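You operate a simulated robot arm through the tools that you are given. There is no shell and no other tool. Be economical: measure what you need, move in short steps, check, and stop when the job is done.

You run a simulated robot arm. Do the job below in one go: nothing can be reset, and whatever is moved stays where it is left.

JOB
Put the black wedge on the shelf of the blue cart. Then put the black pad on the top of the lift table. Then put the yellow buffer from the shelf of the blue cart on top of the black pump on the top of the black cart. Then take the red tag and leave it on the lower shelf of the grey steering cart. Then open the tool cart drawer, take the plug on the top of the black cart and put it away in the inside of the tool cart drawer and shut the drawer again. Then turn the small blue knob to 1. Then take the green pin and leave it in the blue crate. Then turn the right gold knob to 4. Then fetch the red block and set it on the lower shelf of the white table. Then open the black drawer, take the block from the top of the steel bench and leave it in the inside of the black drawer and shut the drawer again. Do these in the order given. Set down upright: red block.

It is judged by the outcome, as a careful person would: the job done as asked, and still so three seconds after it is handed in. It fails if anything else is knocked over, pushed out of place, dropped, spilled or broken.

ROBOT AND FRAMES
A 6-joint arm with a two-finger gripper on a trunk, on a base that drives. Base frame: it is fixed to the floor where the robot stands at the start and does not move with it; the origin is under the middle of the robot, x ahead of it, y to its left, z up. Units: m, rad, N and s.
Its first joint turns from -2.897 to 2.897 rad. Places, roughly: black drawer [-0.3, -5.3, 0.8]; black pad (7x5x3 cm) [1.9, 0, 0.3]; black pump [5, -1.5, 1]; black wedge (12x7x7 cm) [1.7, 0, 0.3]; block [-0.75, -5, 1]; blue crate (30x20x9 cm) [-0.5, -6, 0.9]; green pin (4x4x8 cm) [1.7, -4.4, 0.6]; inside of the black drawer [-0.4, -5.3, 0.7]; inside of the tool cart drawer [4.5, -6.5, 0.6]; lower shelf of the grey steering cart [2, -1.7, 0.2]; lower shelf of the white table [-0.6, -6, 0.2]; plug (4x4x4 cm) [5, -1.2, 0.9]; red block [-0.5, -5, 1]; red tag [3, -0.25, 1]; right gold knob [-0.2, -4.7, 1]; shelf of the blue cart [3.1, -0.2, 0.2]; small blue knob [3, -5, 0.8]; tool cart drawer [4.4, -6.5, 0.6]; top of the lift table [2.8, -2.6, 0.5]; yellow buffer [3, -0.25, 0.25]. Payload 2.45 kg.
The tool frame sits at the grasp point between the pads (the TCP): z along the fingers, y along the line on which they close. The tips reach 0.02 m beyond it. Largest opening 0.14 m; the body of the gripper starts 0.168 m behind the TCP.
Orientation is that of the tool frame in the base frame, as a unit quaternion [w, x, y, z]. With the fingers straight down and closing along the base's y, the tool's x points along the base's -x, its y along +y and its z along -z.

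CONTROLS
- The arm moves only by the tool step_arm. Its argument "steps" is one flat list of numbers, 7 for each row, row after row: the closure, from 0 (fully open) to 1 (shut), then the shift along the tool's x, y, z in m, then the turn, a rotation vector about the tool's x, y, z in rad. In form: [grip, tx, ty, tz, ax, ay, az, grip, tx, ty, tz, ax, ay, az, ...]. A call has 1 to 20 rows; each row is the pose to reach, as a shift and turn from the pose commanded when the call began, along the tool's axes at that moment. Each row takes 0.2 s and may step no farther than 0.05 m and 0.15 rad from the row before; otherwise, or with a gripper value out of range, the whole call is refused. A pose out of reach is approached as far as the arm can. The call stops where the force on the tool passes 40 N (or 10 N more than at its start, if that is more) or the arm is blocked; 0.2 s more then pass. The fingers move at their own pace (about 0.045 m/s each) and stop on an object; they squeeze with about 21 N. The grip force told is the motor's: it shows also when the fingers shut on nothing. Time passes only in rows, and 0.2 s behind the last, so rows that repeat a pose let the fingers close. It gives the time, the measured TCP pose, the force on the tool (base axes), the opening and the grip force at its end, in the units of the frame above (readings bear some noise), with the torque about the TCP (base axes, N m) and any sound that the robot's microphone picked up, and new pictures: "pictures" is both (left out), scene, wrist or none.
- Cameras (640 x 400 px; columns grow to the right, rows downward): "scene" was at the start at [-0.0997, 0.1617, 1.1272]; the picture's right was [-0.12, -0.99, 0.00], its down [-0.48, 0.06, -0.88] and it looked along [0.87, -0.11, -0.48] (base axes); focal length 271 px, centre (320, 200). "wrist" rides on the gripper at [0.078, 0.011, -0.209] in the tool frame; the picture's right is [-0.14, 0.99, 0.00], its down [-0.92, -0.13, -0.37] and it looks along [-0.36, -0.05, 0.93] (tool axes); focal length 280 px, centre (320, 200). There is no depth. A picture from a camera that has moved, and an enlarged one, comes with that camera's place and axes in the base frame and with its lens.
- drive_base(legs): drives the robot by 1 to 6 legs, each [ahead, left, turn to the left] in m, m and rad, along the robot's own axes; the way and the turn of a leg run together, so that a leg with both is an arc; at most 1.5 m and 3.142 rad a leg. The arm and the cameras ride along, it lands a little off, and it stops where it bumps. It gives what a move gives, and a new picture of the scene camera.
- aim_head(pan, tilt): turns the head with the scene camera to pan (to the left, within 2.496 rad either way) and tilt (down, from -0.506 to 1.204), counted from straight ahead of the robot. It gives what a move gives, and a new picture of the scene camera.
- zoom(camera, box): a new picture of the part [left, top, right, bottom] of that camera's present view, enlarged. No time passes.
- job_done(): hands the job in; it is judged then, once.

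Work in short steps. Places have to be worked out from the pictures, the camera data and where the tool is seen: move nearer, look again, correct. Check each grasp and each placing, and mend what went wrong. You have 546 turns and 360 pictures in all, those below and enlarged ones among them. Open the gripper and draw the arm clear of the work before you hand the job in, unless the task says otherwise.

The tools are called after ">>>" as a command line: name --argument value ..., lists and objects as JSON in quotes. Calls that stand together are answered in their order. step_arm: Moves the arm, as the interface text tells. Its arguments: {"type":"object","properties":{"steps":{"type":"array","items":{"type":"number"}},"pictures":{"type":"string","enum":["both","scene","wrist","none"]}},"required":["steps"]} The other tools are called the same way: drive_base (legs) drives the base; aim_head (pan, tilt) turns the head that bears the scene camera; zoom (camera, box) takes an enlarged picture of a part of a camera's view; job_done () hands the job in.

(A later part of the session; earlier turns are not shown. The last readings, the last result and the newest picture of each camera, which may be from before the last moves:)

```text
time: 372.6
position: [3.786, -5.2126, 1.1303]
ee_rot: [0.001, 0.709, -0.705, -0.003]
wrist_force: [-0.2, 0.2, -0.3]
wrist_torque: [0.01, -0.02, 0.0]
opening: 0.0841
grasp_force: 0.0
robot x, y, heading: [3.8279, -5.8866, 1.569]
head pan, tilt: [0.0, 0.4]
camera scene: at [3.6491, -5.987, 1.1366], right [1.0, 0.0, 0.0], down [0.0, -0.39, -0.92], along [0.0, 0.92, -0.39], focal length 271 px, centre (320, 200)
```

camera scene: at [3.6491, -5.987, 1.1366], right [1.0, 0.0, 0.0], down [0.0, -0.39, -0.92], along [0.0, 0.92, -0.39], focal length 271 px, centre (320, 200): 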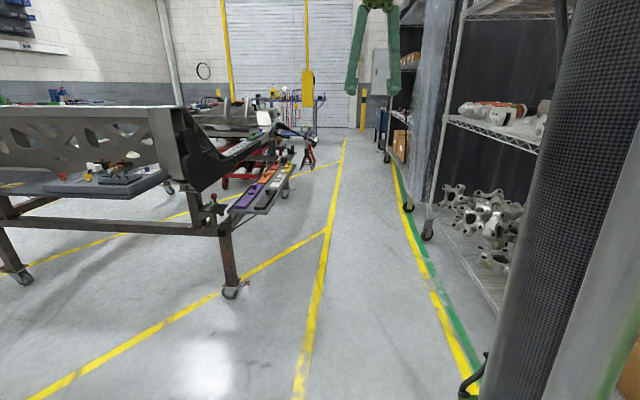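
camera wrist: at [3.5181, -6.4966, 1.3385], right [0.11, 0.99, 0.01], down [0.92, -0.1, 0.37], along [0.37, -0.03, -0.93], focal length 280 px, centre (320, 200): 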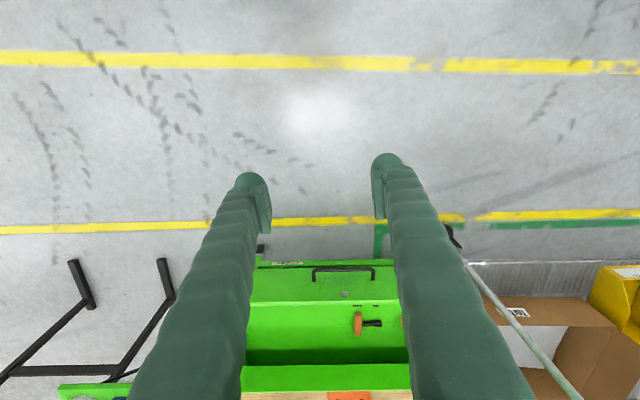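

Corridor is clear to the north. I drive up to the black cart and turn east.

>>> drive_base --legs '[[1.5, -0.08, 0], [1.5, 0, 0], [1.55, 0, 0], [0, 0, -1.56], [0.15, 0.05, 0]]'

>>> aim_head --pan 0.1 --tilt 0.4

>>> zoom --camera "wrist" --box '[0, 0, 640, 400]'

```text
refused: 1.55 is not a number from -1.5 to 1.5
```

```text
time: 373.3
position: [3.7871, -5.2121, 1.1286]
ee_rot: [0.002, 0.71, -0.704, -0.003]
wrist_force: [0.0, 0.1, -0.2]
wrist_torque: [0.01, -0.01, -0.02]
opening: 0.084
grasp_force: 0.0
robot x, y, heading: [3.8275, -5.8894, 1.57]
head pan, tilt: [0.099, 0.4]
camera scene: at [3.64, -5.9874, 1.1366], right [1.0, 0.1, 0.0], down [0.04, -0.39, -0.92], along [-0.09, 0.92, -0.39], focal length 271 px, centre (320, 200)
```

scene: 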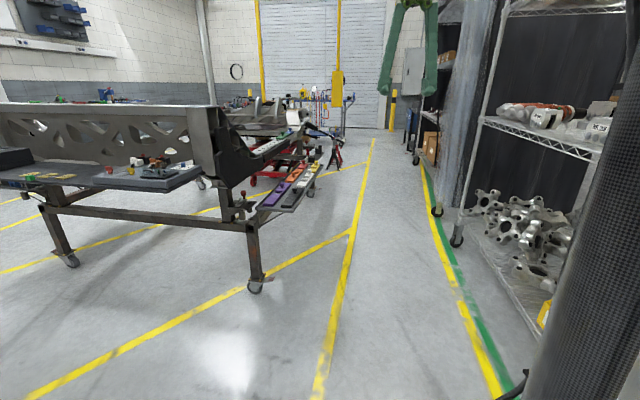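

```text
1.00 times, centred on (320, 200) of wrist (not enlarged: the box is as wide or as high as the picture)
camera zoom: at [3.7769, -5.291, 1.3373], right [-0.99, 0.13, 0.01], down [0.12, 0.92, 0.37], along [0.04, 0.37, -0.93], focal length 280 px, centre (320, 200)
```

zoom: 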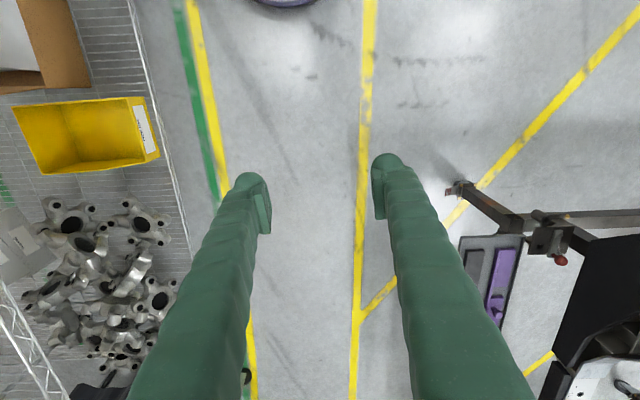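

>>> drive_base --legs '[[1.5, -0.08, 0], [1.5, 0, 0], [1.5, 0, 0], [0, 0, -1.56], [0.15, 0.03, 0]]'

>>> aim_head --pan 0.1 --tilt 0.4

>>> zoom --camera "wrist" --box '[0, 0, 640, 400]'

```text
refused: leg 1 is longer than a leg can be; nothing moved
```

```text
time: 373.9
position: [3.7867, -5.2109, 1.1308]
ee_rot: [0.0, 0.71, -0.704, -0.003]
wrist_force: [-0.7, 0.0, -1.0]
wrist_torque: [0.0, -0.03, -0.01]
opening: 0.0839
grasp_force: 0.0
robot x, y, heading: [3.8218, -5.8893, 1.572]
head pan, tilt: [0.099, 0.4]
camera scene: at [3.6399, -5.9874, 1.1366], right [0.99, 0.1, 0.0], down [0.04, -0.39, -0.92], along [-0.09, 0.92, -0.39], focal length 271 px, centre (320, 200)
```

scene: 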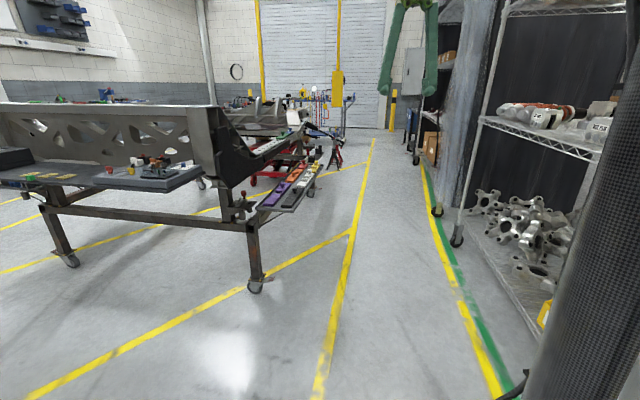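

```text
1.00 times, centred on (320, 200) of wrist (not enlarged: the box is as wide or as high as the picture)
camera zoom: at [3.7769, -5.291, 1.3373], right [-0.99, 0.13, 0.01], down [0.12, 0.92, 0.37], along [0.04, 0.37, -0.93], focal length 280 px, centre (320, 200)
```

zoom: 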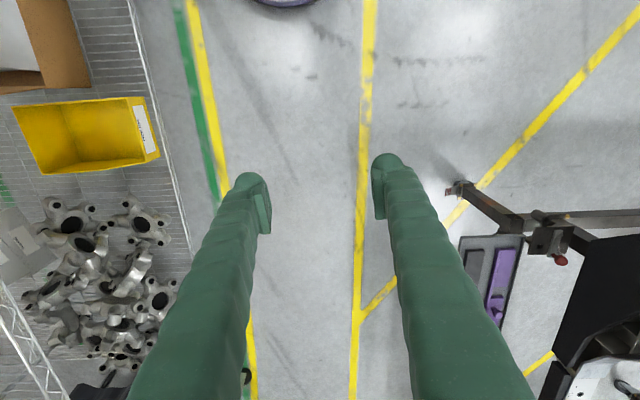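

Leg length must stay under 1.5 m including the sidestep; I redo it.

>>> drive_base --legs '[[1.45, -0.08, 0], [1.5, 0, 0], [1.5, 0, 0], [0, 0, -1.56], [0.15, 0.03, 0]]'

```text
time: 393.1
position: [3.8405, -1.1251, 1.1289]
ee_rot: [0.001, 0.707, -0.707, -0.003]
wrist_force: [0.5, -0.8, 0.6]
wrist_torque: [0.0, 0.0, -0.02]
opening: 0.0839
grasp_force: 0.1
robot x, y, heading: [3.8742, -1.7995, 1.565]
head pan, tilt: [0.099, 0.4]
stopped in leg 3: the robot was blocked; the commanded pose is now the measured one
camera scene: at [3.6894, -1.9006, 1.1366], right [1.0, 0.1, 0.0], down [0.04, -0.39, -0.92], along [-0.09, 0.92, -0.39], focal length 271 px, centre (320, 200)
```

scene: 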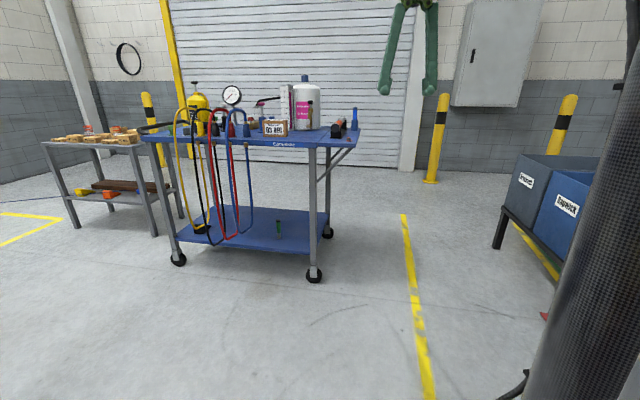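

Blocked near the jack stands. I look down-left to see what I touched.

>>> aim_head --pan 1.3 --tilt 0.8

>>> aim_head --pan -1.3 --tilt 0.6

```text
time: 394.5
position: [3.8394, -1.1266, 1.1292]
ee_rot: [0.001, 0.708, -0.706, -0.003]
wrist_force: [0.5, 0.0, 0.1]
wrist_torque: [-0.01, -0.03, -0.02]
opening: 0.084
grasp_force: 0.1
robot x, y, heading: [3.8769, -1.801, 1.565]
head pan, tilt: [1.3, 0.799]
camera scene: at [3.6205, -1.9708, 1.1015], right [0.27, 0.96, 0.0], down [0.69, -0.19, -0.7], along [-0.67, 0.19, -0.72], focal length 271 px, centre (320, 200)
```

scene: 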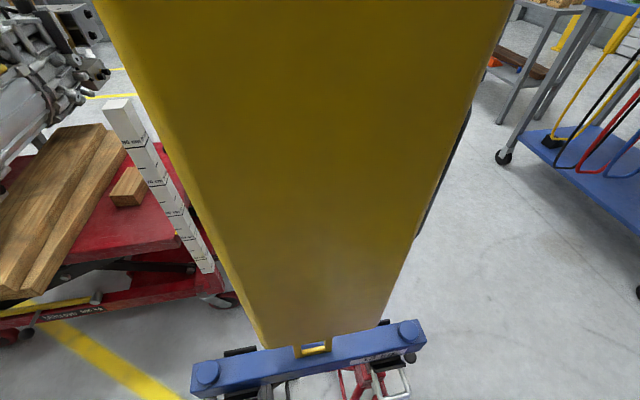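

```text
time: 396.8
position: [3.8387, -1.1258, 1.1296]
ee_rot: [0.001, 0.708, -0.706, -0.003]
wrist_force: [-0.1, -0.5, 1.1]
wrist_torque: [0.0, 0.0, 0.0]
opening: 0.084
grasp_force: 0.1
robot x, y, heading: [3.8743, -1.8023, 1.564]
head pan, tilt: [-1.3, 0.6]
camera scene: at [3.7834, -1.9694, 1.1184], right [0.26, -0.96, 0.0], down [-0.55, -0.15, -0.83], along [0.8, 0.22, -0.56], focal length 271 px, centre (320, 200)
```

scene: 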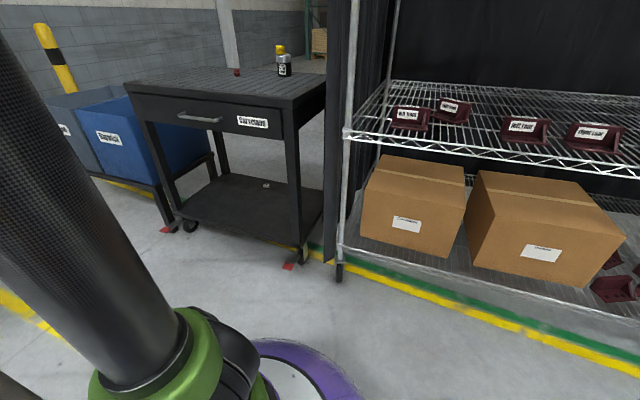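

The yellow hoist/jack-stand beam is just left of me (still standing). I back up slightly, shift right, and continue.

>>> drive_base --legs '[[-0.1, 0, 0], [0, -0.22, 0], [0.7, 0, 0], [0, 0, -1.56]]'

>>> aim_head --pan 0.1 --tilt 0.4

>>> zoom --camera "wrist" --box '[0, 0, 640, 400]'

```text
time: 406.5
position: [4.7765, -1.1598, 1.1294]
ee_rot: [0.002, -0.004, 1.0, 0.003]
wrist_force: [0.1, -0.2, 1.6]
wrist_torque: [0.02, -0.01, 0.02]
opening: 0.084
grasp_force: 0.1
robot x, y, heading: [4.1014, -1.1999, 0.006]
head pan, tilt: [-1.3, 0.6]
camera scene: at [3.934, -1.1113, 1.1184], right [-0.96, -0.27, 0.0], down [-0.15, 0.54, -0.83], along [0.22, -0.79, -0.56], focal length 271 px, centre (320, 200)
```

scene: 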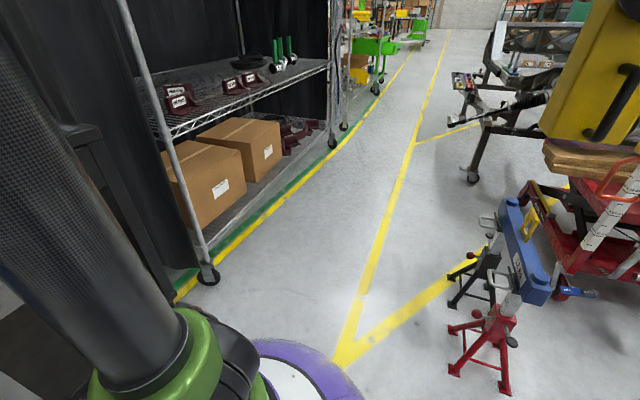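

```text
time: 408.0
position: [4.7765, -1.1593, 1.1298]
ee_rot: [0.002, -0.003, 1.0, 0.003]
wrist_force: [1.1, 0.5, 0.4]
wrist_torque: [-0.02, -0.02, 0.02]
opening: 0.0843
grasp_force: 0.1
robot x, y, heading: [4.1007, -1.1968, -0.004]
head pan, tilt: [0.099, 0.4]
camera scene: at [4.0024, -1.0169, 1.1366], right [0.1, -0.99, 0.0], down [-0.39, -0.04, -0.92], along [0.92, 0.09, -0.39], focal length 271 px, centre (320, 200)
```

scene: 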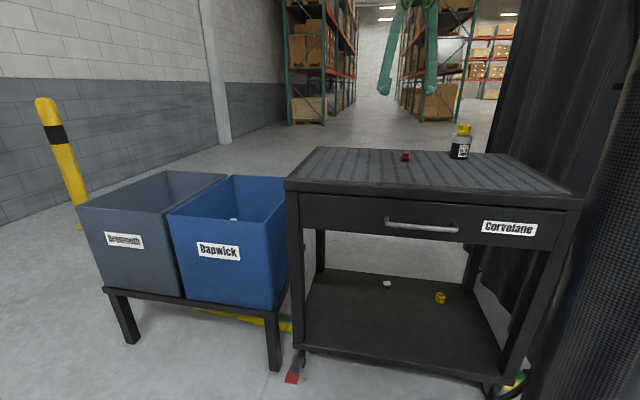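

```text
1.00 times, centred on (320, 200) of wrist (not enlarged: the box is as wide or as high as the picture)
camera zoom: at [4.6971, -1.1507, 1.3373], right [0.13, 0.99, 0.01], down [0.92, -0.12, 0.37], along [0.37, -0.04, -0.93], focal length 280 px, centre (320, 200)
```

zoom: 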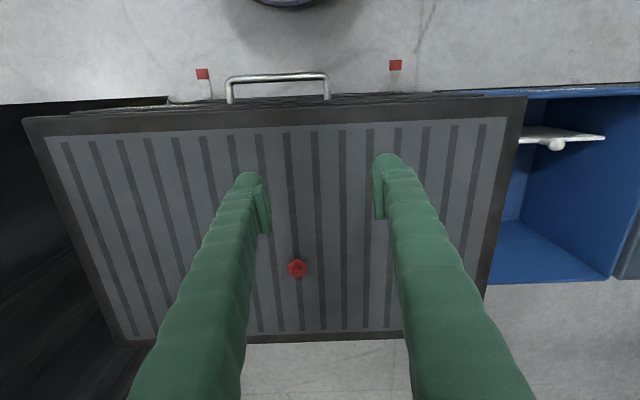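

Plug at ≈(4.98, −1.226). I move above it.

>>> step_arm --steps '[0.5, -0.04, -0.015, 0, 0, 0, 0, 0.5, -0.08, -0.03, 0, 0, 0, 0, 0.5, -0.12, -0.045, 0.02, 0, 0, 0, 0.5, -0.16, -0.06, 0.04, 0, 0, 0, 0.5, -0.2, -0.067, 0.06, 0, 0, 0, 0.5, -0.2, -0.067, 0.1, 0, 0, 0]' --pictures "wrist"

>>> zoom --camera "scene" --box '[360, 80, 500, 180]'

```text
time: 409.4
position: [4.9779, -1.2247, 1.03]
ee_rot: [0.002, -0.004, 1.0, 0.002]
wrist_force: [0.0, 0.0, 0.5]
wrist_torque: [0.0, -0.04, -0.02]
opening: 0.0701
grasp_force: 0.0
robot x, y, heading: [4.1008, -1.1997, -0.0]
head pan, tilt: [0.099, 0.4]
camera wrist: at [4.8991, -1.2151, 1.2377], right [0.13, 0.99, 0.01], down [0.92, -0.12, 0.37], along [0.37, -0.04, -0.93], focal length 280 px, centre (320, 200)
```

wrist: 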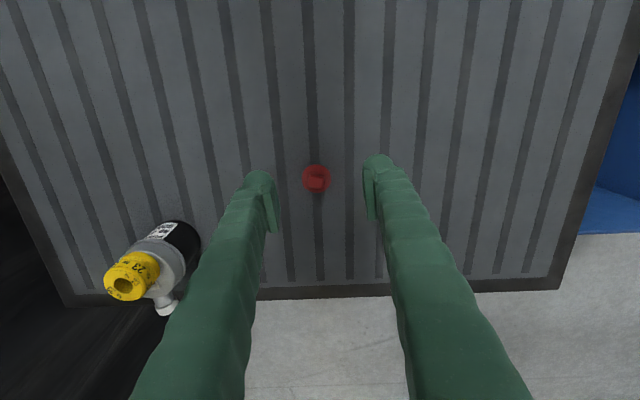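

```text
4.00 times, centred on (430, 130) of scene
camera zoom: at [4.0024, -1.0169, 1.1366], right [0.1, -0.99, 0.0], down [-0.39, -0.04, -0.92], along [0.92, 0.09, -0.39], focal length 1084 px, centre (-120, 480)
```

zoom: 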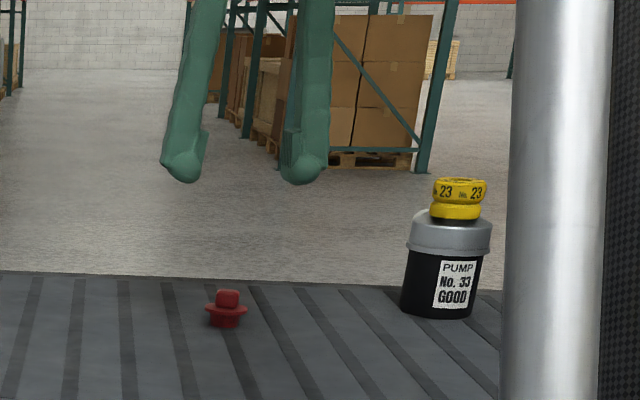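

Plug refined to (4.993, −1.23). I descend around it and grip.

>>> step_arm --steps '[0.5, -0.008, -0.003, 0.04, 0, 0, 0, 0.5, -0.015, -0.006, 0.08, 0, 0, 0, 0.5, -0.015, -0.006, 0.105, 0, 0, 0, 0.5, -0.015, -0.006, 0.119, 0, 0, 0]' --pictures "wrist"

```text
time: 410.4
position: [4.993, -1.2293, 0.9126]
ee_rot: [0.003, -0.003, 1.0, 0.003]
wrist_force: [-0.7, 0.4, 0.5]
wrist_torque: [-0.01, -0.03, -0.01]
opening: 0.07
grasp_force: 0.0
robot x, y, heading: [4.098, -1.2, -0.0]
head pan, tilt: [0.099, 0.4]
camera wrist: at [4.9138, -1.2203, 1.1207], right [0.13, 0.99, 0.01], down [0.92, -0.12, 0.37], along [0.37, -0.04, -0.93], focal length 280 px, centre (320, 200)
```

wrist: 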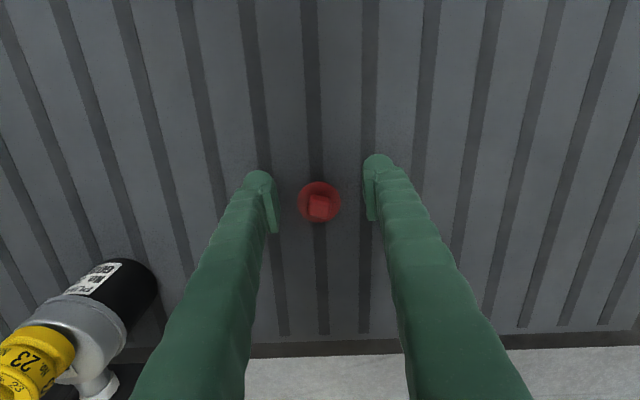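

>>> step_arm --steps '[0.5, -0.006, 0, 0.003, 0, 0, 0, 1, -0.006, 0, 0.003, 0, 0, 0, 1, -0.006, 0, 0.003, 0, 0, 0, 1, -0.006, 0, 0.003, 0, 0, 0, 1, -0.006, 0, -0.03, 0, 0, 0, 1, -0.006, 0, -0.07, 0, 0, 0]' --pictures "wrist"

```text
time: 411.8
position: [4.9982, -1.2324, 0.9807]
ee_rot: [0.002, -0.004, 1.0, 0.001]
wrist_force: [-0.2, 0.0, 1.3]
wrist_torque: [0.02, 0.01, 0.0]
opening: 0.02
grasp_force: 21.0
robot x, y, heading: [4.1017, -1.1959, 0.002]
head pan, tilt: [0.099, 0.4]
camera wrist: at [4.9196, -1.2233, 1.1894], right [0.13, 0.99, 0.01], down [0.92, -0.12, 0.37], along [0.37, -0.04, -0.93], focal length 280 px, centre (320, 200)
```

wrist: 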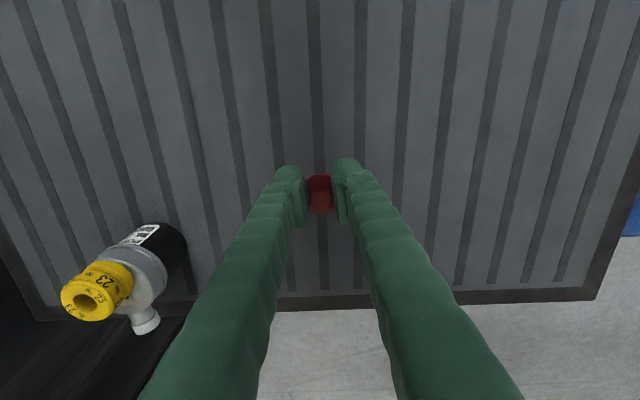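

Plug is gripped by its head. I raise and retract, then drive back south to the tool cart.

>>> step_arm --steps '[1, 0.02, 0, -0.04, 0, 0, 0, 1, 0.05, 0, -0.075, 0, 0, 0, 1, 0.085, 0, -0.105, 0, 0, 0, 1, 0.125, 0, -0.13, 0, 0, 0, 1, 0.17, 0, -0.15, 0, 0, 0, 1, 0.215, 0, -0.155, 0, 0, 0]' --pictures "none"

```text
time: 413.2
position: [4.7834, -1.2337, 1.1374]
ee_rot: [0.002, -0.003, 1.0, 0.003]
wrist_force: [-0.1, 0.5, -0.3]
wrist_torque: [0.01, 0.13, -0.04]
opening: 0.0179
grasp_force: 21.0
robot x, y, heading: [4.0989, -1.1978, 0.0]
head pan, tilt: [0.099, 0.4]
```

>>> drive_base --legs '[[-0.3, 0, 0], [0, 0, -1.57], [0, 0.27, 0], [1.35, 0, 0], [1.35, 0, 0], [1.2, -0.2, 0]]'

>>> aim_head --pan 0.0 --tilt 0.4

```text
time: 439.1
position: [3.7316, -5.7879, 1.1367]
ee_rot: [0.004, 0.716, 0.698, 0.001]
wrist_force: [0.3, 0.4, -0.6]
wrist_torque: [0.03, 0.02, 0.06]
opening: 0.0175
grasp_force: 20.9
robot x, y, heading: [3.7869, -5.1077, -1.603]
head pan, tilt: [0.099, 0.4]
camera scene: at [3.9761, -5.0176, 1.1366], right [-1.0, -0.07, 0.0], down [-0.03, 0.39, -0.92], along [0.06, -0.92, -0.39], focal length 271 px, centre (320, 200)
```

scene: 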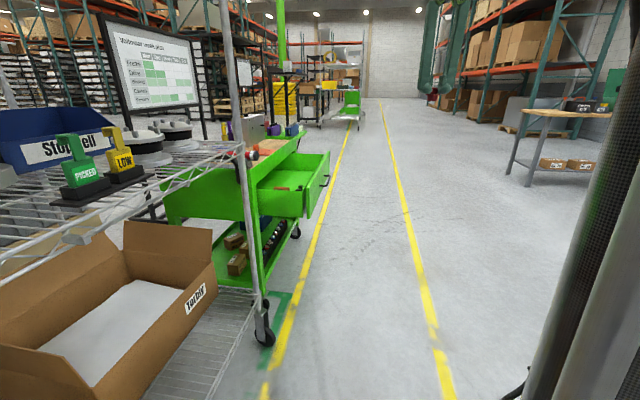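

```text
time: 439.8
position: [3.7326, -5.7887, 1.1375]
ee_rot: [0.004, 0.716, 0.699, 0.0]
wrist_force: [-1.0, -0.2, -0.3]
wrist_torque: [0.01, 0.01, -0.03]
opening: 0.0178
grasp_force: 20.7
robot x, y, heading: [3.7899, -5.1064, -1.605]
head pan, tilt: [0.0, 0.4]
camera scene: at [3.9669, -5.0177, 1.1366], right [-1.0, 0.03, 0.0], down [0.01, 0.39, -0.92], along [-0.03, -0.92, -0.39], focal length 271 px, centre (320, 200)
```

scene: 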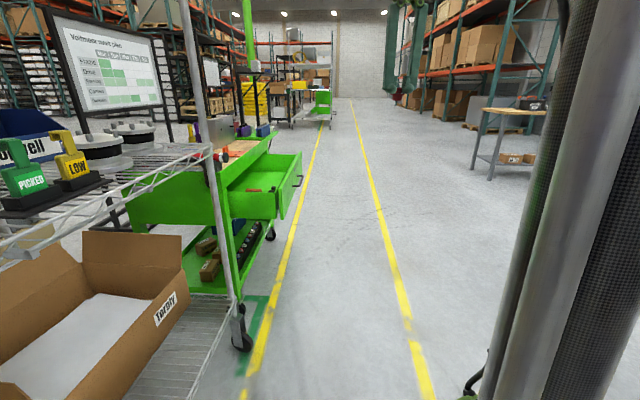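

>>> drive_base --legs '[[0.757, -0.465, 0], [0, 0, 1.605], [0, -0.62, 0]]'

>>> zoom --camera "wrist" --box '[0, 0, 640, 400]'

```text
time: 451.4
position: [3.9758, -6.5025, 1.1377]
ee_rot: [0.002, 0.002, 1.0, 0.003]
wrist_force: [0.2, 0.5, -0.1]
wrist_torque: [-0.02, 0.0, 0.0]
opening: 0.0177
grasp_force: 21.7
robot x, y, heading: [3.2911, -6.4567, -0.009]
head pan, tilt: [0.0, 0.4]
camera scene: at [3.1971, -6.2864, 1.1366], right [-0.01, -1.0, 0.0], down [-0.39, 0.0, -0.92], along [0.92, -0.01, -0.39], focal length 271 px, centre (320, 200)
```

scene: 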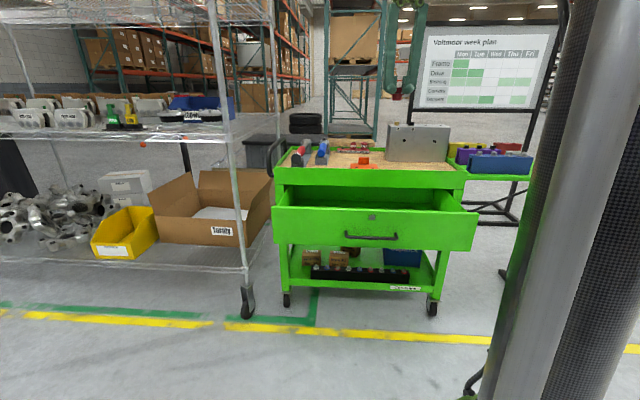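

```text
1.00 times, centred on (320, 200) of wrist (not enlarged: the box is as wide or as high as the picture)
camera zoom: at [3.8961, -6.4922, 1.3447], right [0.14, 0.99, 0.01], down [0.92, -0.13, 0.37], along [0.37, -0.05, -0.93], focal length 280 px, centre (320, 200)
```

zoom: 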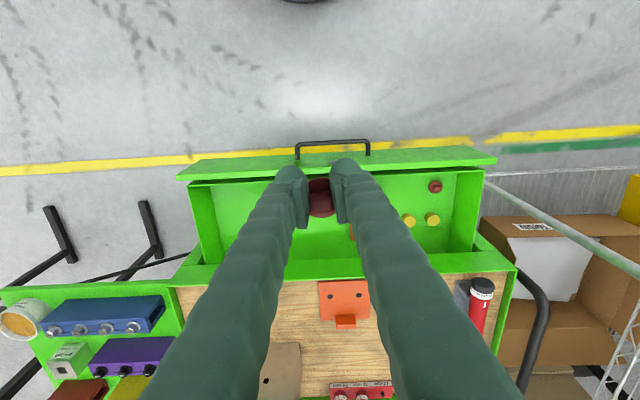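

Drawer interior is visible; free spot at ≈(4.175, −6.62). I move over it and start down.

>>> step_arm --steps '[1, -0.04, -0.023, 0, 0, 0, 0, 1, -0.08, -0.047, 0, 0, 0, 0, 1, -0.12, -0.07, 0, 0, 0, 0, 1, -0.16, -0.094, 0, 0, 0, 0, 1, -0.2, -0.117, 0, 0, 0, 0, 1, -0.2, -0.117, 0.045, 0, 0, 0, 1, -0.2, -0.117, 0.09, 0, 0, 0, 1, -0.2, -0.117, 0.135, 0, 0, 0, 1, -0.2, -0.117, 0.18, 0, 0, 0, 1, -0.2, -0.117, 0.225, 0, 0, 0, 1, -0.2, -0.117, 0.27, 0, 0, 0, 1, -0.2, -0.117, 0.315, 0, 0, 0]' --pictures "both"

```text
time: 454.0
position: [4.1796, -6.6204, 0.8238]
ee_rot: [0.001, 0.002, 1.0, 0.002]
wrist_force: [-0.2, 0.4, 0.2]
wrist_torque: [-0.01, -0.03, -0.01]
opening: 0.0176
grasp_force: 20.7
robot x, y, heading: [3.2917, -6.4579, -0.01]
head pan, tilt: [0.0, 0.4]
camera scene: at [3.1971, -6.2864, 1.1366], right [-0.01, -1.0, 0.0], down [-0.39, 0.0, -0.92], along [0.92, -0.01, -0.39], focal length 271 px, centre (320, 200)
camera wrist: at [4.0999, -6.6101, 1.0304], right [0.14, 0.99, 0.01], down [0.92, -0.13, 0.37], along [0.37, -0.05, -0.93], focal length 280 px, centre (320, 200)
```

scene: 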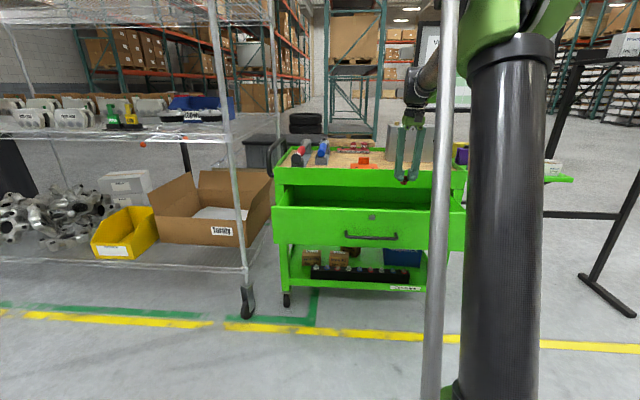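
wrist: 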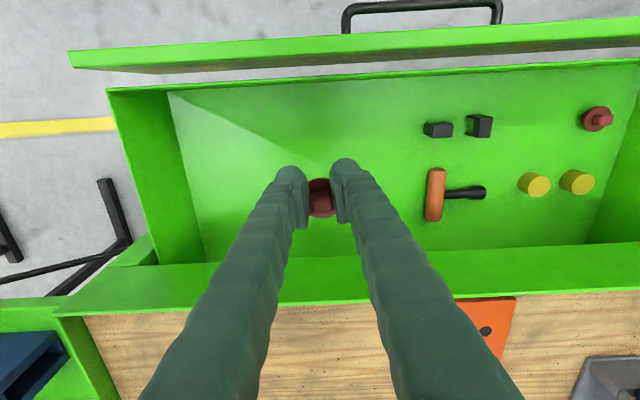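

Clear spot. I lower into the drawer until contact.

>>> step_arm --steps '[1, 0, 0, 0.045, 0, 0, 0, 1, 0, 0, 0.09, 0, 0, 0, 1, 0, 0, 0.13, 0, 0, 0, 1, 0, 0, 0.15, 0, 0, 0, 1, 0, 0, 0.16, 0, 0, 0, 1, 0, 0, 0.168, 0, 0, 0, 1, 0, 0, 0.176, 0, 0, 0, 1, 0, 0, 0.184, 0, 0, 0, 1, 0, 0, 0.192, 0, 0, 0, 1, 0, 0, 0.2, 0, 0, 0, 1, 0, 0, 0.208, 0, 0, 0, 1, 0, 0, 0.216, 0, 0, 0, 1, 0, 0, 0.224, 0, 0, 0, 1, 0, 0, 0.232, 0, 0, 0, 1, 0, 0, 0.24, 0, 0, 0]' --pictures "wrist"

```text
time: 456.5
position: [4.1752, -6.6174, 0.6151]
ee_rot: [0.004, 0.002, 1.0, 0.002]
wrist_force: [1.6, -0.2, 30.8]
wrist_torque: [-0.03, -0.32, 0.0]
opening: 0.0178
grasp_force: 20.8
robot x, y, heading: [3.2935, -6.4606, -0.011]
head pan, tilt: [0.0, 0.4]
stopped in row 12: the force on the tool passed its limit at 58 N (the readings are from after the stop); the commanded pose is now the measured one
camera wrist: at [4.0975, -6.6077, 0.8232], right [0.14, 0.99, 0.0], down [0.92, -0.13, 0.37], along [0.37, -0.05, -0.93], focal length 280 px, centre (320, 200)
```

wrist: 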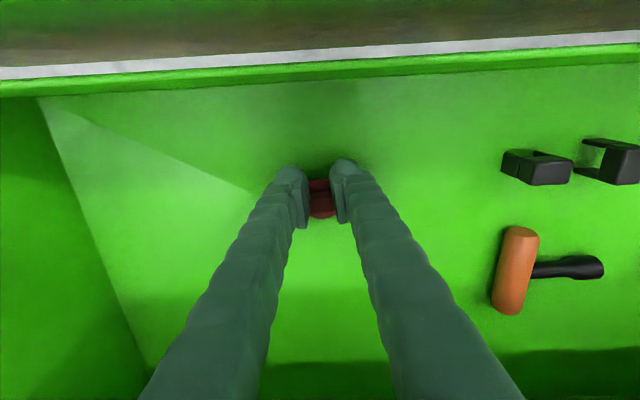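

Plug is on the drawer floor. I release and lift straight out.

>>> step_arm --steps '[1, 0, 0, -0.002, 0, 0, 0, 0.7, 0, 0, -0.002, 0, 0, 0, 0.6, 0, 0, -0.002, 0, 0, 0, 0.6, 0, 0, -0.03, 0, 0, 0, 0.6, 0, 0, -0.075, 0, 0, 0, 0.6, 0, 0, -0.12, 0, 0, 0, 0.6, 0, 0, -0.165, 0, 0, 0, 0.6, 0, 0, -0.21, 0, 0, 0, 0.6, 0.03, 0, -0.25, 0, 0, 0, 0.6, 0.07, 0, -0.28, 0, 0, 0, 0.6, 0.11, 0, -0.31, 0, 0, 0, 0.6, 0.15, 0, -0.34, 0, 0, 0]' --pictures "wrist"

```text
time: 459.1
position: [4.0247, -6.6206, 0.9545]
ee_rot: [0.003, 0.001, 1.0, 0.002]
wrist_force: [1.3, -0.1, 0.2]
wrist_torque: [0.02, 0.04, -0.01]
opening: 0.0562
grasp_force: 0.1
robot x, y, heading: [3.2916, -6.4599, -0.012]
head pan, tilt: [0.0, 0.4]
camera wrist: at [3.9471, -6.6093, 1.1617], right [0.14, 0.99, 0.01], down [0.92, -0.13, 0.37], along [0.37, -0.05, -0.93], focal length 280 px, centre (320, 200)
```

wrist: 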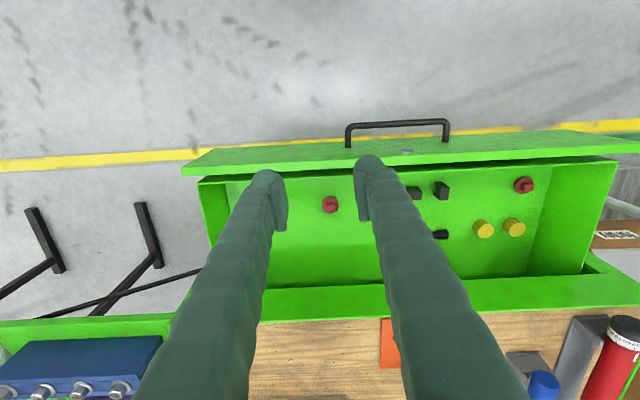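

Plug lies in the drawer. To shut it, I close the fingers, tilt the tool 45°, and set it in front of the panel above the handle.

>>> drive_base --legs '[[-0.2, 0, 0]]'

>>> step_arm --steps '[1, 0, 0.02, 0.04, 0, -0.13, 0, 1, 0, 0.04, 0.08, 0, -0.26, 0, 1, 0, 0.06, 0.12, 0, -0.39, 0, 1, 0, 0.08, 0.16, 0, -0.52, 0, 1, 0, 0.105, 0.2, 0, -0.65, 0, 1, 0, 0.13, 0.24, 0, -0.785, 0, 1, 0, 0.13, 0.27, 0, -0.785, 0]' --pictures "both"

```text
time: 460.8
position: [3.823, -6.6179, 0.9539]
ee_rot: [0.002, 0.004, 1.0, 0.004]
wrist_force: [0.4, 0.5, -0.4]
wrist_torque: [-0.01, -0.02, -0.01]
opening: 0.0563
grasp_force: 0.0
robot x, y, heading: [3.0856, -6.4568, -0.014]
head pan, tilt: [0.0, 0.4]
camera scene: at [2.9952, -6.2838, 1.1366], right [-0.01, -1.0, 0.0], down [-0.39, 0.0, -0.92], along [0.92, -0.01, -0.39], focal length 271 px, centre (320, 200)
```

scene: 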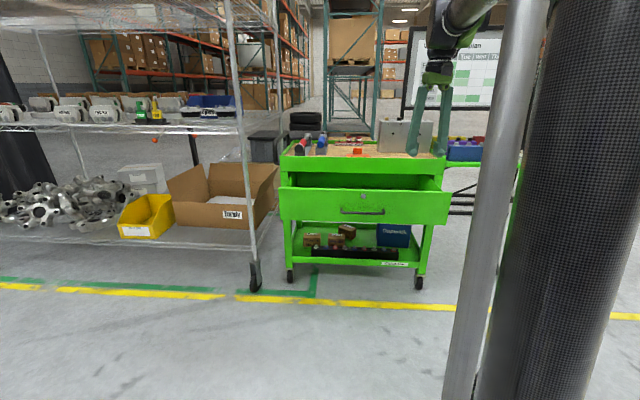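

```text
time: 462.4
position: [3.8274, -6.4856, 0.684]
ee_rot: [0.385, 0.003, 0.923, 0.001]
wrist_force: [0.6, 0.2, -0.3]
wrist_torque: [0.02, -0.05, 0.03]
opening: 0.0
grasp_force: 21.2
robot x, y, heading: [3.089, -6.4568, -0.016]
head pan, tilt: [0.0, 0.4]
camera scene: at [2.9951, -6.2838, 1.1366], right [-0.01, -1.0, 0.0], down [-0.39, 0.0, -0.92], along [0.92, -0.01, -0.39], focal length 271 px, centre (320, 200)
camera wrist: at [3.6241, -6.4735, 0.775], right [0.1, 0.99, 0.1], down [0.38, -0.13, 0.91], along [0.92, -0.05, -0.39], focal length 280 px, centre (320, 200)
```

scene: 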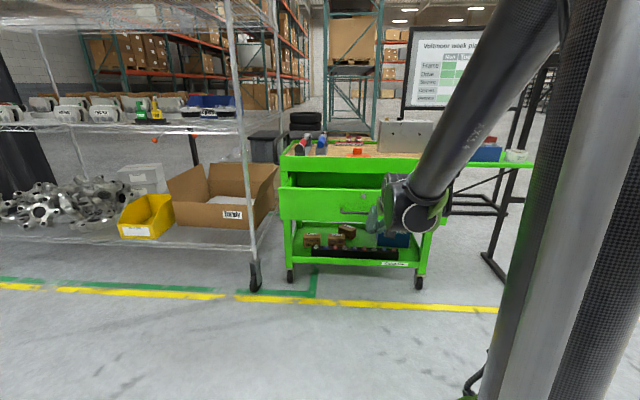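
wrist: 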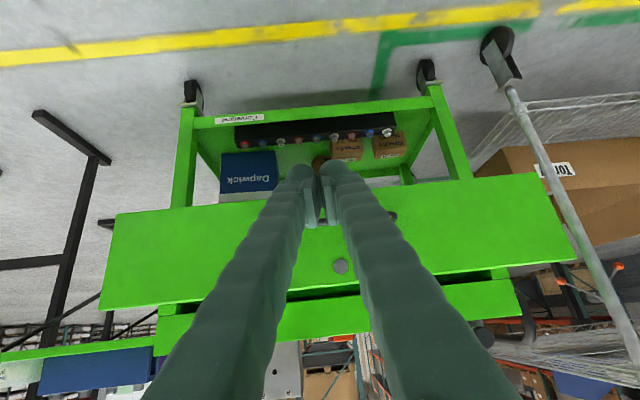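

I push forward with the base.

>>> drive_base --legs '[[0.25, 0, 0]]'

>>> zoom --camera "wrist" --box '[0, 0, 640, 400]'

```text
time: 464.2
position: [4.0754, -6.4839, 0.6847]
ee_rot: [0.385, 0.002, 0.923, 0.002]
wrist_force: [-0.4, -0.9, -0.3]
wrist_torque: [0.05, 0.01, 0.01]
opening: 0.0
grasp_force: 21.4
robot x, y, heading: [3.3376, -6.4619, -0.005]
head pan, tilt: [0.0, 0.4]
camera scene: at [3.2422, -6.2869, 1.1366], right [-0.01, -1.0, 0.0], down [-0.39, 0.0, -0.92], along [0.92, -0.01, -0.39], focal length 271 px, centre (320, 200)
```

scene: 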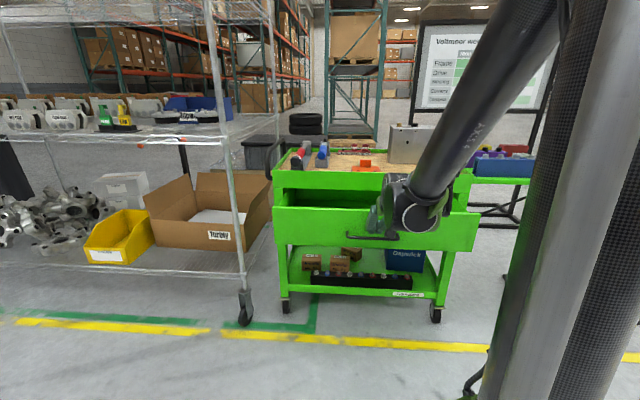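

```text
1.00 times, centred on (320, 200) of wrist (not enlarged: the box is as wide or as high as the picture)
camera zoom: at [3.8718, -6.4747, 0.7755], right [0.1, 0.99, 0.1], down [0.39, -0.13, 0.91], along [0.92, -0.05, -0.4], focal length 280 px, centre (320, 200)
```

zoom: 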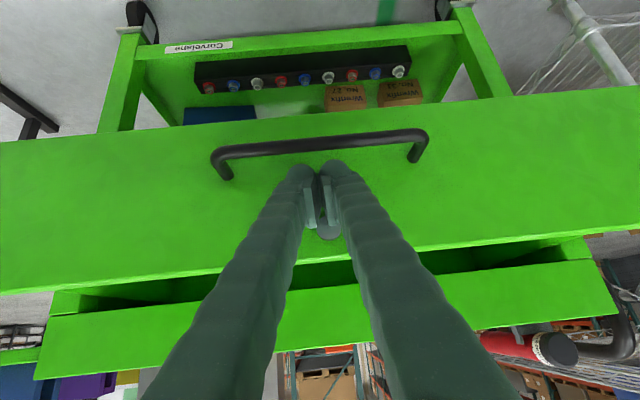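

>>> drive_base --legs '[[0.17, 0, 0]]'

>>> zoom --camera "wrist" --box '[0, 0, 640, 400]'

```text
time: 465.6
position: [4.2451, -6.4881, 0.6856]
ee_rot: [0.386, 0.003, 0.923, 0.002]
wrist_force: [0.1, 0.6, -0.5]
wrist_torque: [0.02, 0.03, -0.02]
opening: 0.0
grasp_force: 21.3
robot x, y, heading: [3.5048, -6.4615, -0.012]
head pan, tilt: [0.0, 0.4]
camera scene: at [3.4126, -6.2884, 1.1366], right [-0.01, -1.0, 0.0], down [-0.39, 0.0, -0.92], along [0.92, -0.01, -0.39], focal length 271 px, centre (320, 200)
```

scene: 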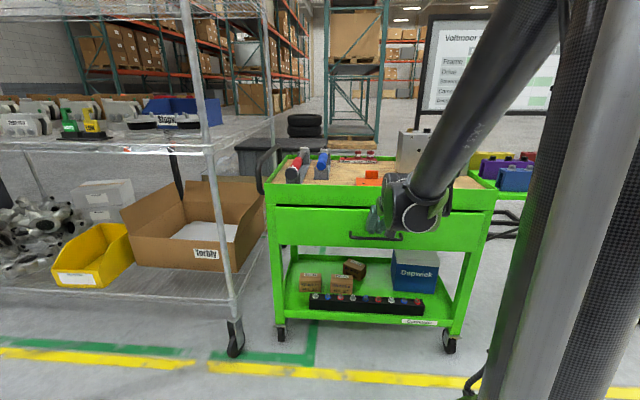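

```text
1.00 times, centred on (320, 200) of wrist (not enlarged: the box is as wide or as high as the picture)
camera zoom: at [4.042, -6.4774, 0.7755], right [0.1, 0.99, 0.1], down [0.39, -0.13, 0.91], along [0.92, -0.05, -0.4], focal length 280 px, centre (320, 200)
```

zoom: 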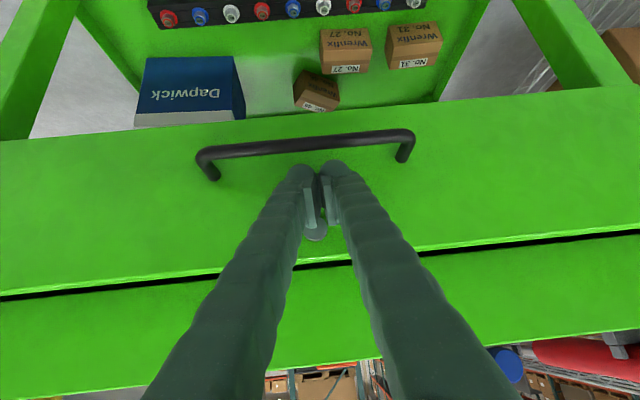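

Almost shut; I push the remainder gently with the arm.

>>> step_arm --steps '[1, -0.005, 0, 0.005, 0, 0, 0, 1, -0.01, 0, 0.01, 0, 0, 0, 1, -0.015, 0, 0.015, 0, 0, 0, 1, -0.02, 0, 0.02, 0, 0, 0, 1, -0.025, 0, 0.025, 0, 0, 0, 1, -0.03, 0, 0.03, 0, 0, 0]' --pictures "wrist"

```text
time: 466.7
position: [4.269, -6.4891, 0.6827]
ee_rot: [0.382, 0.004, 0.924, 0.002]
wrist_force: [-12.8, -0.1, 1.8]
wrist_torque: [0.04, -0.08, -0.15]
opening: 0.0
grasp_force: 21.1
robot x, y, heading: [3.5072, -6.4609, -0.012]
head pan, tilt: [0.0, 0.4]
stopped in row 5: the force on the tool passed its limit at 54 N (the readings are from after the stop); the commanded pose is now the measured one
camera wrist: at [4.0667, -6.4778, 0.7746], right [0.1, 0.99, 0.1], down [0.39, -0.13, 0.91], along [0.92, -0.05, -0.4], focal length 280 px, centre (320, 200)
```

wrist: 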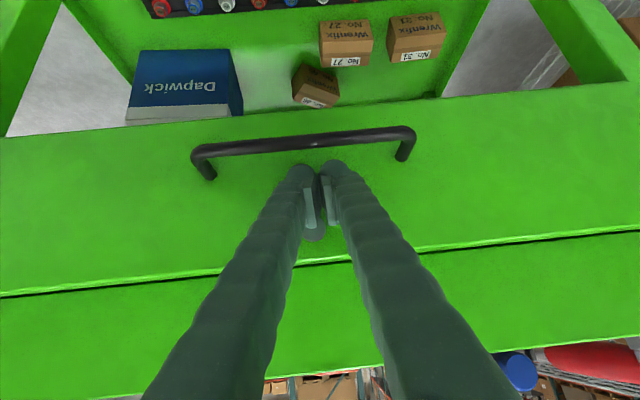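

Drawer is shut. I back away and raise the arm, then look at the small blue knob (≈(3, −5, 0.8)).

>>> drive_base --legs '[[-0.35, 0, 0]]'

>>> step_arm --steps '[1, -0.02, 0, -0.04, 0, 0, 0, 1, -0.045, 0, -0.08, 0, 0, 0, 1, -0.07, 0, -0.12, 0, 0, 0, 1, -0.1, 0, -0.155, 0, 0, 0, 1, -0.13, 0, -0.19, 0, 0, 0, 1, -0.16, 0, -0.225, 0, 0, 0, 1, -0.19, 0, -0.26, 0, 0, 0, 1, -0.22, 0, -0.295, 0, 0, 0]' --pictures "none"

>>> aim_head --pan 1.5 --tilt 0.4

```text
time: 468.9
position: [3.9254, -6.4845, 0.6837]
ee_rot: [0.383, 0.001, 0.924, 0.001]
wrist_force: [-0.1, 0.0, -0.1]
wrist_torque: [0.01, -0.03, -0.01]
opening: 0.0
grasp_force: 21.0
robot x, y, heading: [3.1597, -6.4542, -0.009]
head pan, tilt: [0.0, 0.4]
camera scene: at [3.0668, -6.2856, 1.1366], right [-0.01, -1.0, 0.0], down [-0.39, 0.0, -0.92], along [0.92, -0.01, -0.39], focal length 271 px, centre (320, 200)
```

scene: 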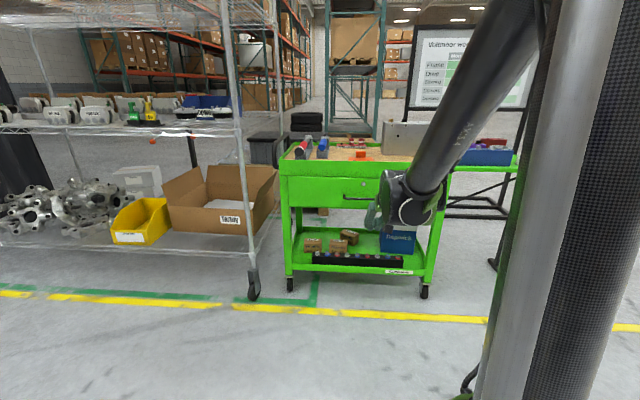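

```text
time: 470.7
position: [3.8728, -6.4861, 1.0441]
ee_rot: [0.383, 0.001, 0.924, 0.002]
wrist_force: [0.4, 0.1, -0.7]
wrist_torque: [0.02, 0.0, -0.03]
opening: 0.0
grasp_force: 21.2
robot x, y, heading: [3.1614, -6.4608, -0.009]
head pan, tilt: [0.0, 0.4]
```

```text
time: 472.3
position: [3.8731, -6.4861, 1.0447]
ee_rot: [0.384, 0.002, 0.923, 0.002]
wrist_force: [1.1, -0.2, 0.6]
wrist_torque: [-0.05, 0.02, 0.01]
opening: 0.0
grasp_force: 20.9
robot x, y, heading: [3.1587, -6.4628, -0.009]
head pan, tilt: [1.499, 0.4]
camera scene: at [2.9815, -6.1926, 1.1366], right [1.0, -0.08, 0.0], down [-0.03, -0.39, -0.92], along [0.07, 0.92, -0.39], focal length 271 px, centre (320, 200)
```

scene: 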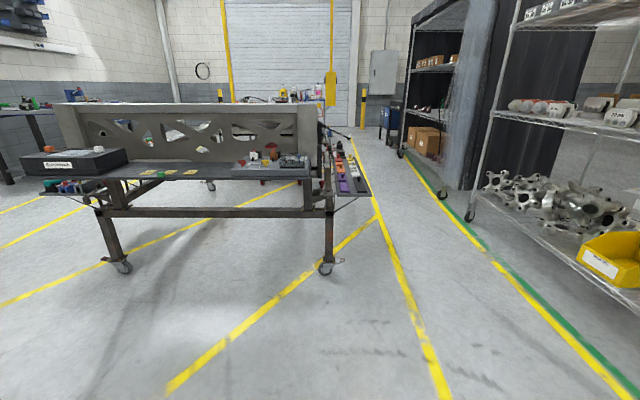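

>>> zoom --camera "scene" --box '[20, 120, 220, 220]'

>>> zoom --camera "scene" --box '[200, 120, 380, 210]'

```text
3.20 times, centred on (120, 170) of scene
camera zoom: at [2.9815, -6.1926, 1.1366], right [1.0, -0.08, 0.0], down [-0.03, -0.39, -0.92], along [0.07, 0.92, -0.39], focal length 867 px, centre (960, 296)
```

zoom: 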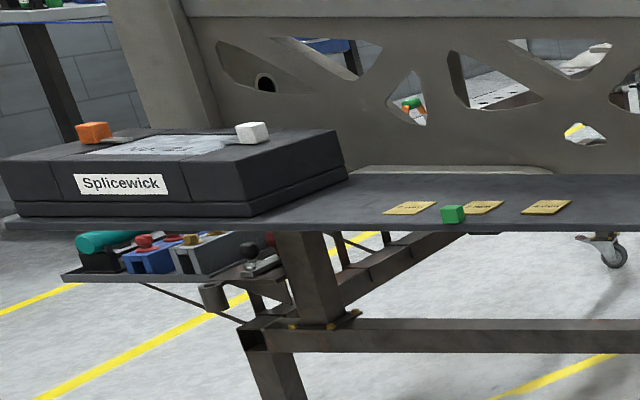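

```text
3.56 times, centred on (290, 165) of scene
camera zoom: at [2.9815, -6.1926, 1.1366], right [1.0, -0.08, 0.0], down [-0.03, -0.39, -0.92], along [0.07, 0.92, -0.39], focal length 963 px, centre (427, 324)
```

zoom: 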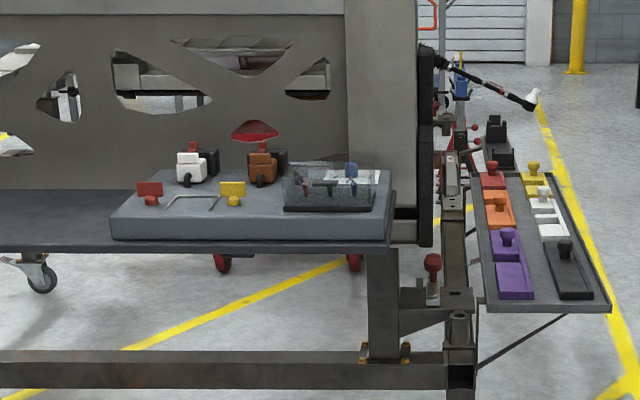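

The small blue knob is on a plate on the frame's end tray at ≈(2.98, −4.83, 0.8). I turn north and drive closer.

>>> drive_base --legs '[[0, 0, 1.575], [0.5, 0.2, 0]]'

>>> aim_head --pan 0.0 --tilt 0.5

>>> zoom --camera "scene" --box '[280, 110, 440, 230]'

>>> zoom --camera "wrist" --box '[0, 0, 640, 400]'

```text
time: 479.3
position: [2.9594, -5.2583, 1.0444]
ee_rot: [-0.266, 0.662, -0.644, -0.277]
wrist_force: [0.3, -1.2, 0.0]
wrist_torque: [-0.02, 0.04, -0.01]
opening: 0.0003
grasp_force: 20.8
robot x, y, heading: [2.9504, -5.9714, 1.594]
head pan, tilt: [1.499, 0.4]
camera scene: at [2.69, -6.1604, 1.1366], right [0.05, 1.0, 0.0], down [0.39, -0.02, -0.92], along [-0.92, 0.05, -0.39], focal length 271 px, centre (320, 200)
```

scene: 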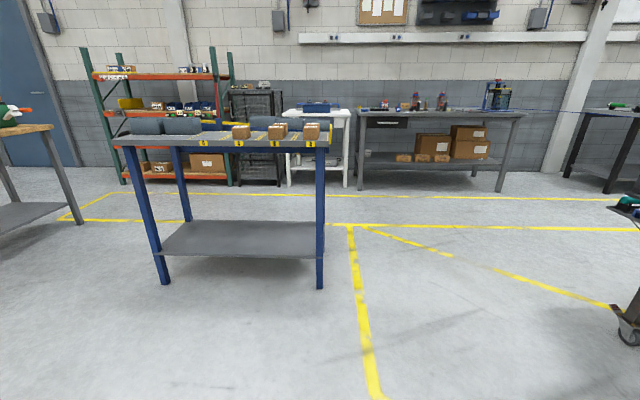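

```text
time: 480.9
position: [2.9601, -5.2575, 1.0446]
ee_rot: [-0.266, 0.662, -0.644, -0.276]
wrist_force: [-0.9, -0.5, 0.2]
wrist_torque: [0.01, -0.01, 0.0]
opening: 0.0
grasp_force: 20.6
robot x, y, heading: [2.9525, -5.969, 1.597]
head pan, tilt: [0.0, 0.499]
camera scene: at [2.7804, -6.074, 1.1274], right [1.0, 0.02, 0.0], down [0.01, -0.48, -0.88], along [-0.02, 0.88, -0.48], focal length 271 px, centre (320, 200)
```

scene: 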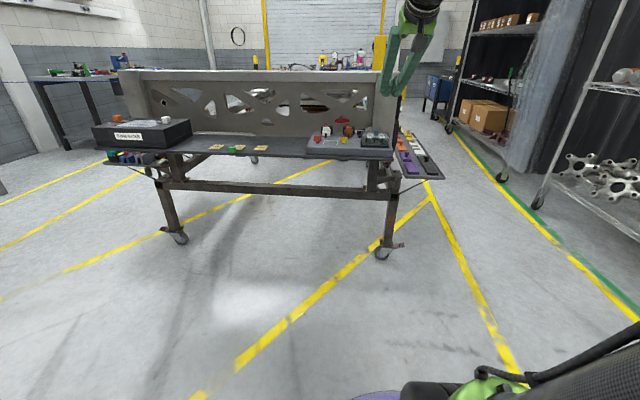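

```text
3.33 times, centred on (360, 170) of scene
camera zoom: at [2.7804, -6.074, 1.1274], right [1.0, 0.02, 0.0], down [0.01, -0.48, -0.88], along [-0.02, 0.88, -0.48], focal length 903 px, centre (187, 300)
```

zoom: 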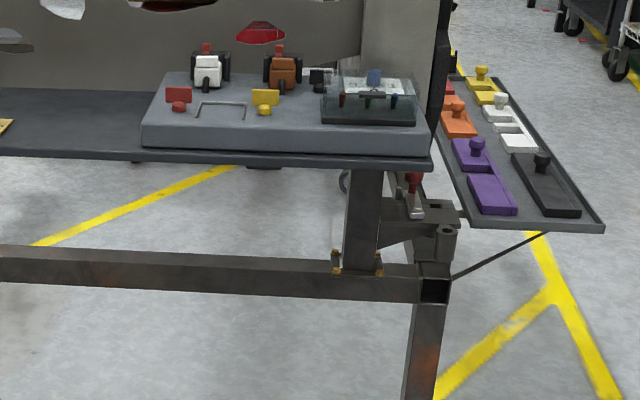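

```text
1.00 times, centred on (320, 200) of wrist (not enlarged: the box is as wide or as high as the picture)
camera zoom: at [2.9553, -5.4616, 1.1358], right [-0.99, 0.07, 0.1], down [0.12, 0.39, 0.91], along [0.02, 0.92, -0.4], focal length 280 px, centre (320, 200)
```

zoom: 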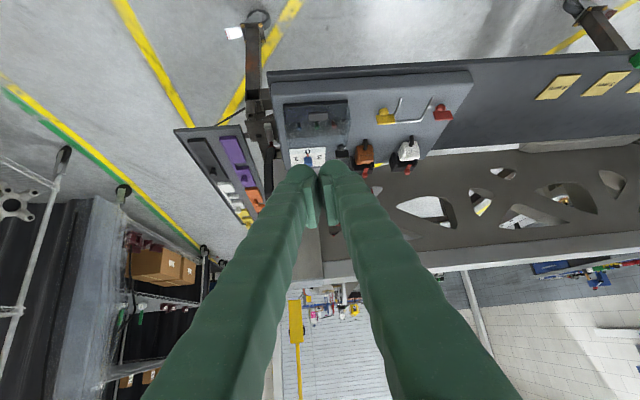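

>>> zoom --camera "wrist" --box '[265, 90, 365, 180]'

>>> zoom --camera "scene" --box '[350, 115, 400, 155]'

```text
4.44 times, centred on (315, 135) of wrist
camera zoom: at [2.9553, -5.4616, 1.1358], right [-0.99, 0.07, 0.1], down [0.12, 0.39, 0.91], along [0.02, 0.92, -0.4], focal length 1246 px, centre (342, 489)
```

zoom: 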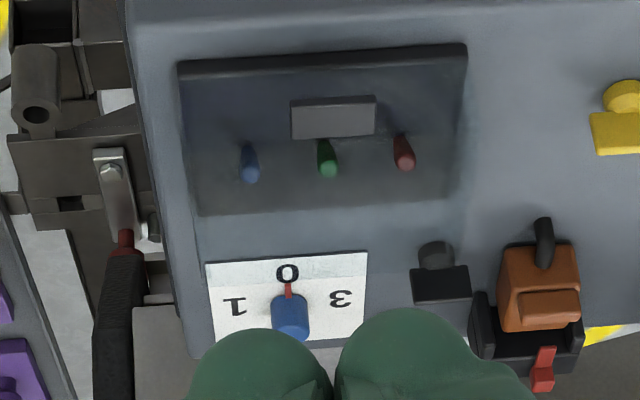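

```text
10.00 times, centred on (375, 135) of scene
camera zoom: at [2.7804, -6.074, 1.1274], right [1.0, 0.02, 0.0], down [0.01, -0.48, -0.88], along [-0.02, 0.88, -0.48], focal length 2709 px, centre (-230, 850)
```

zoom: 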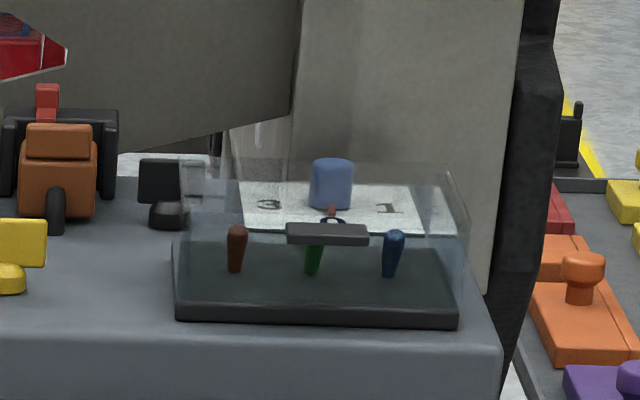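

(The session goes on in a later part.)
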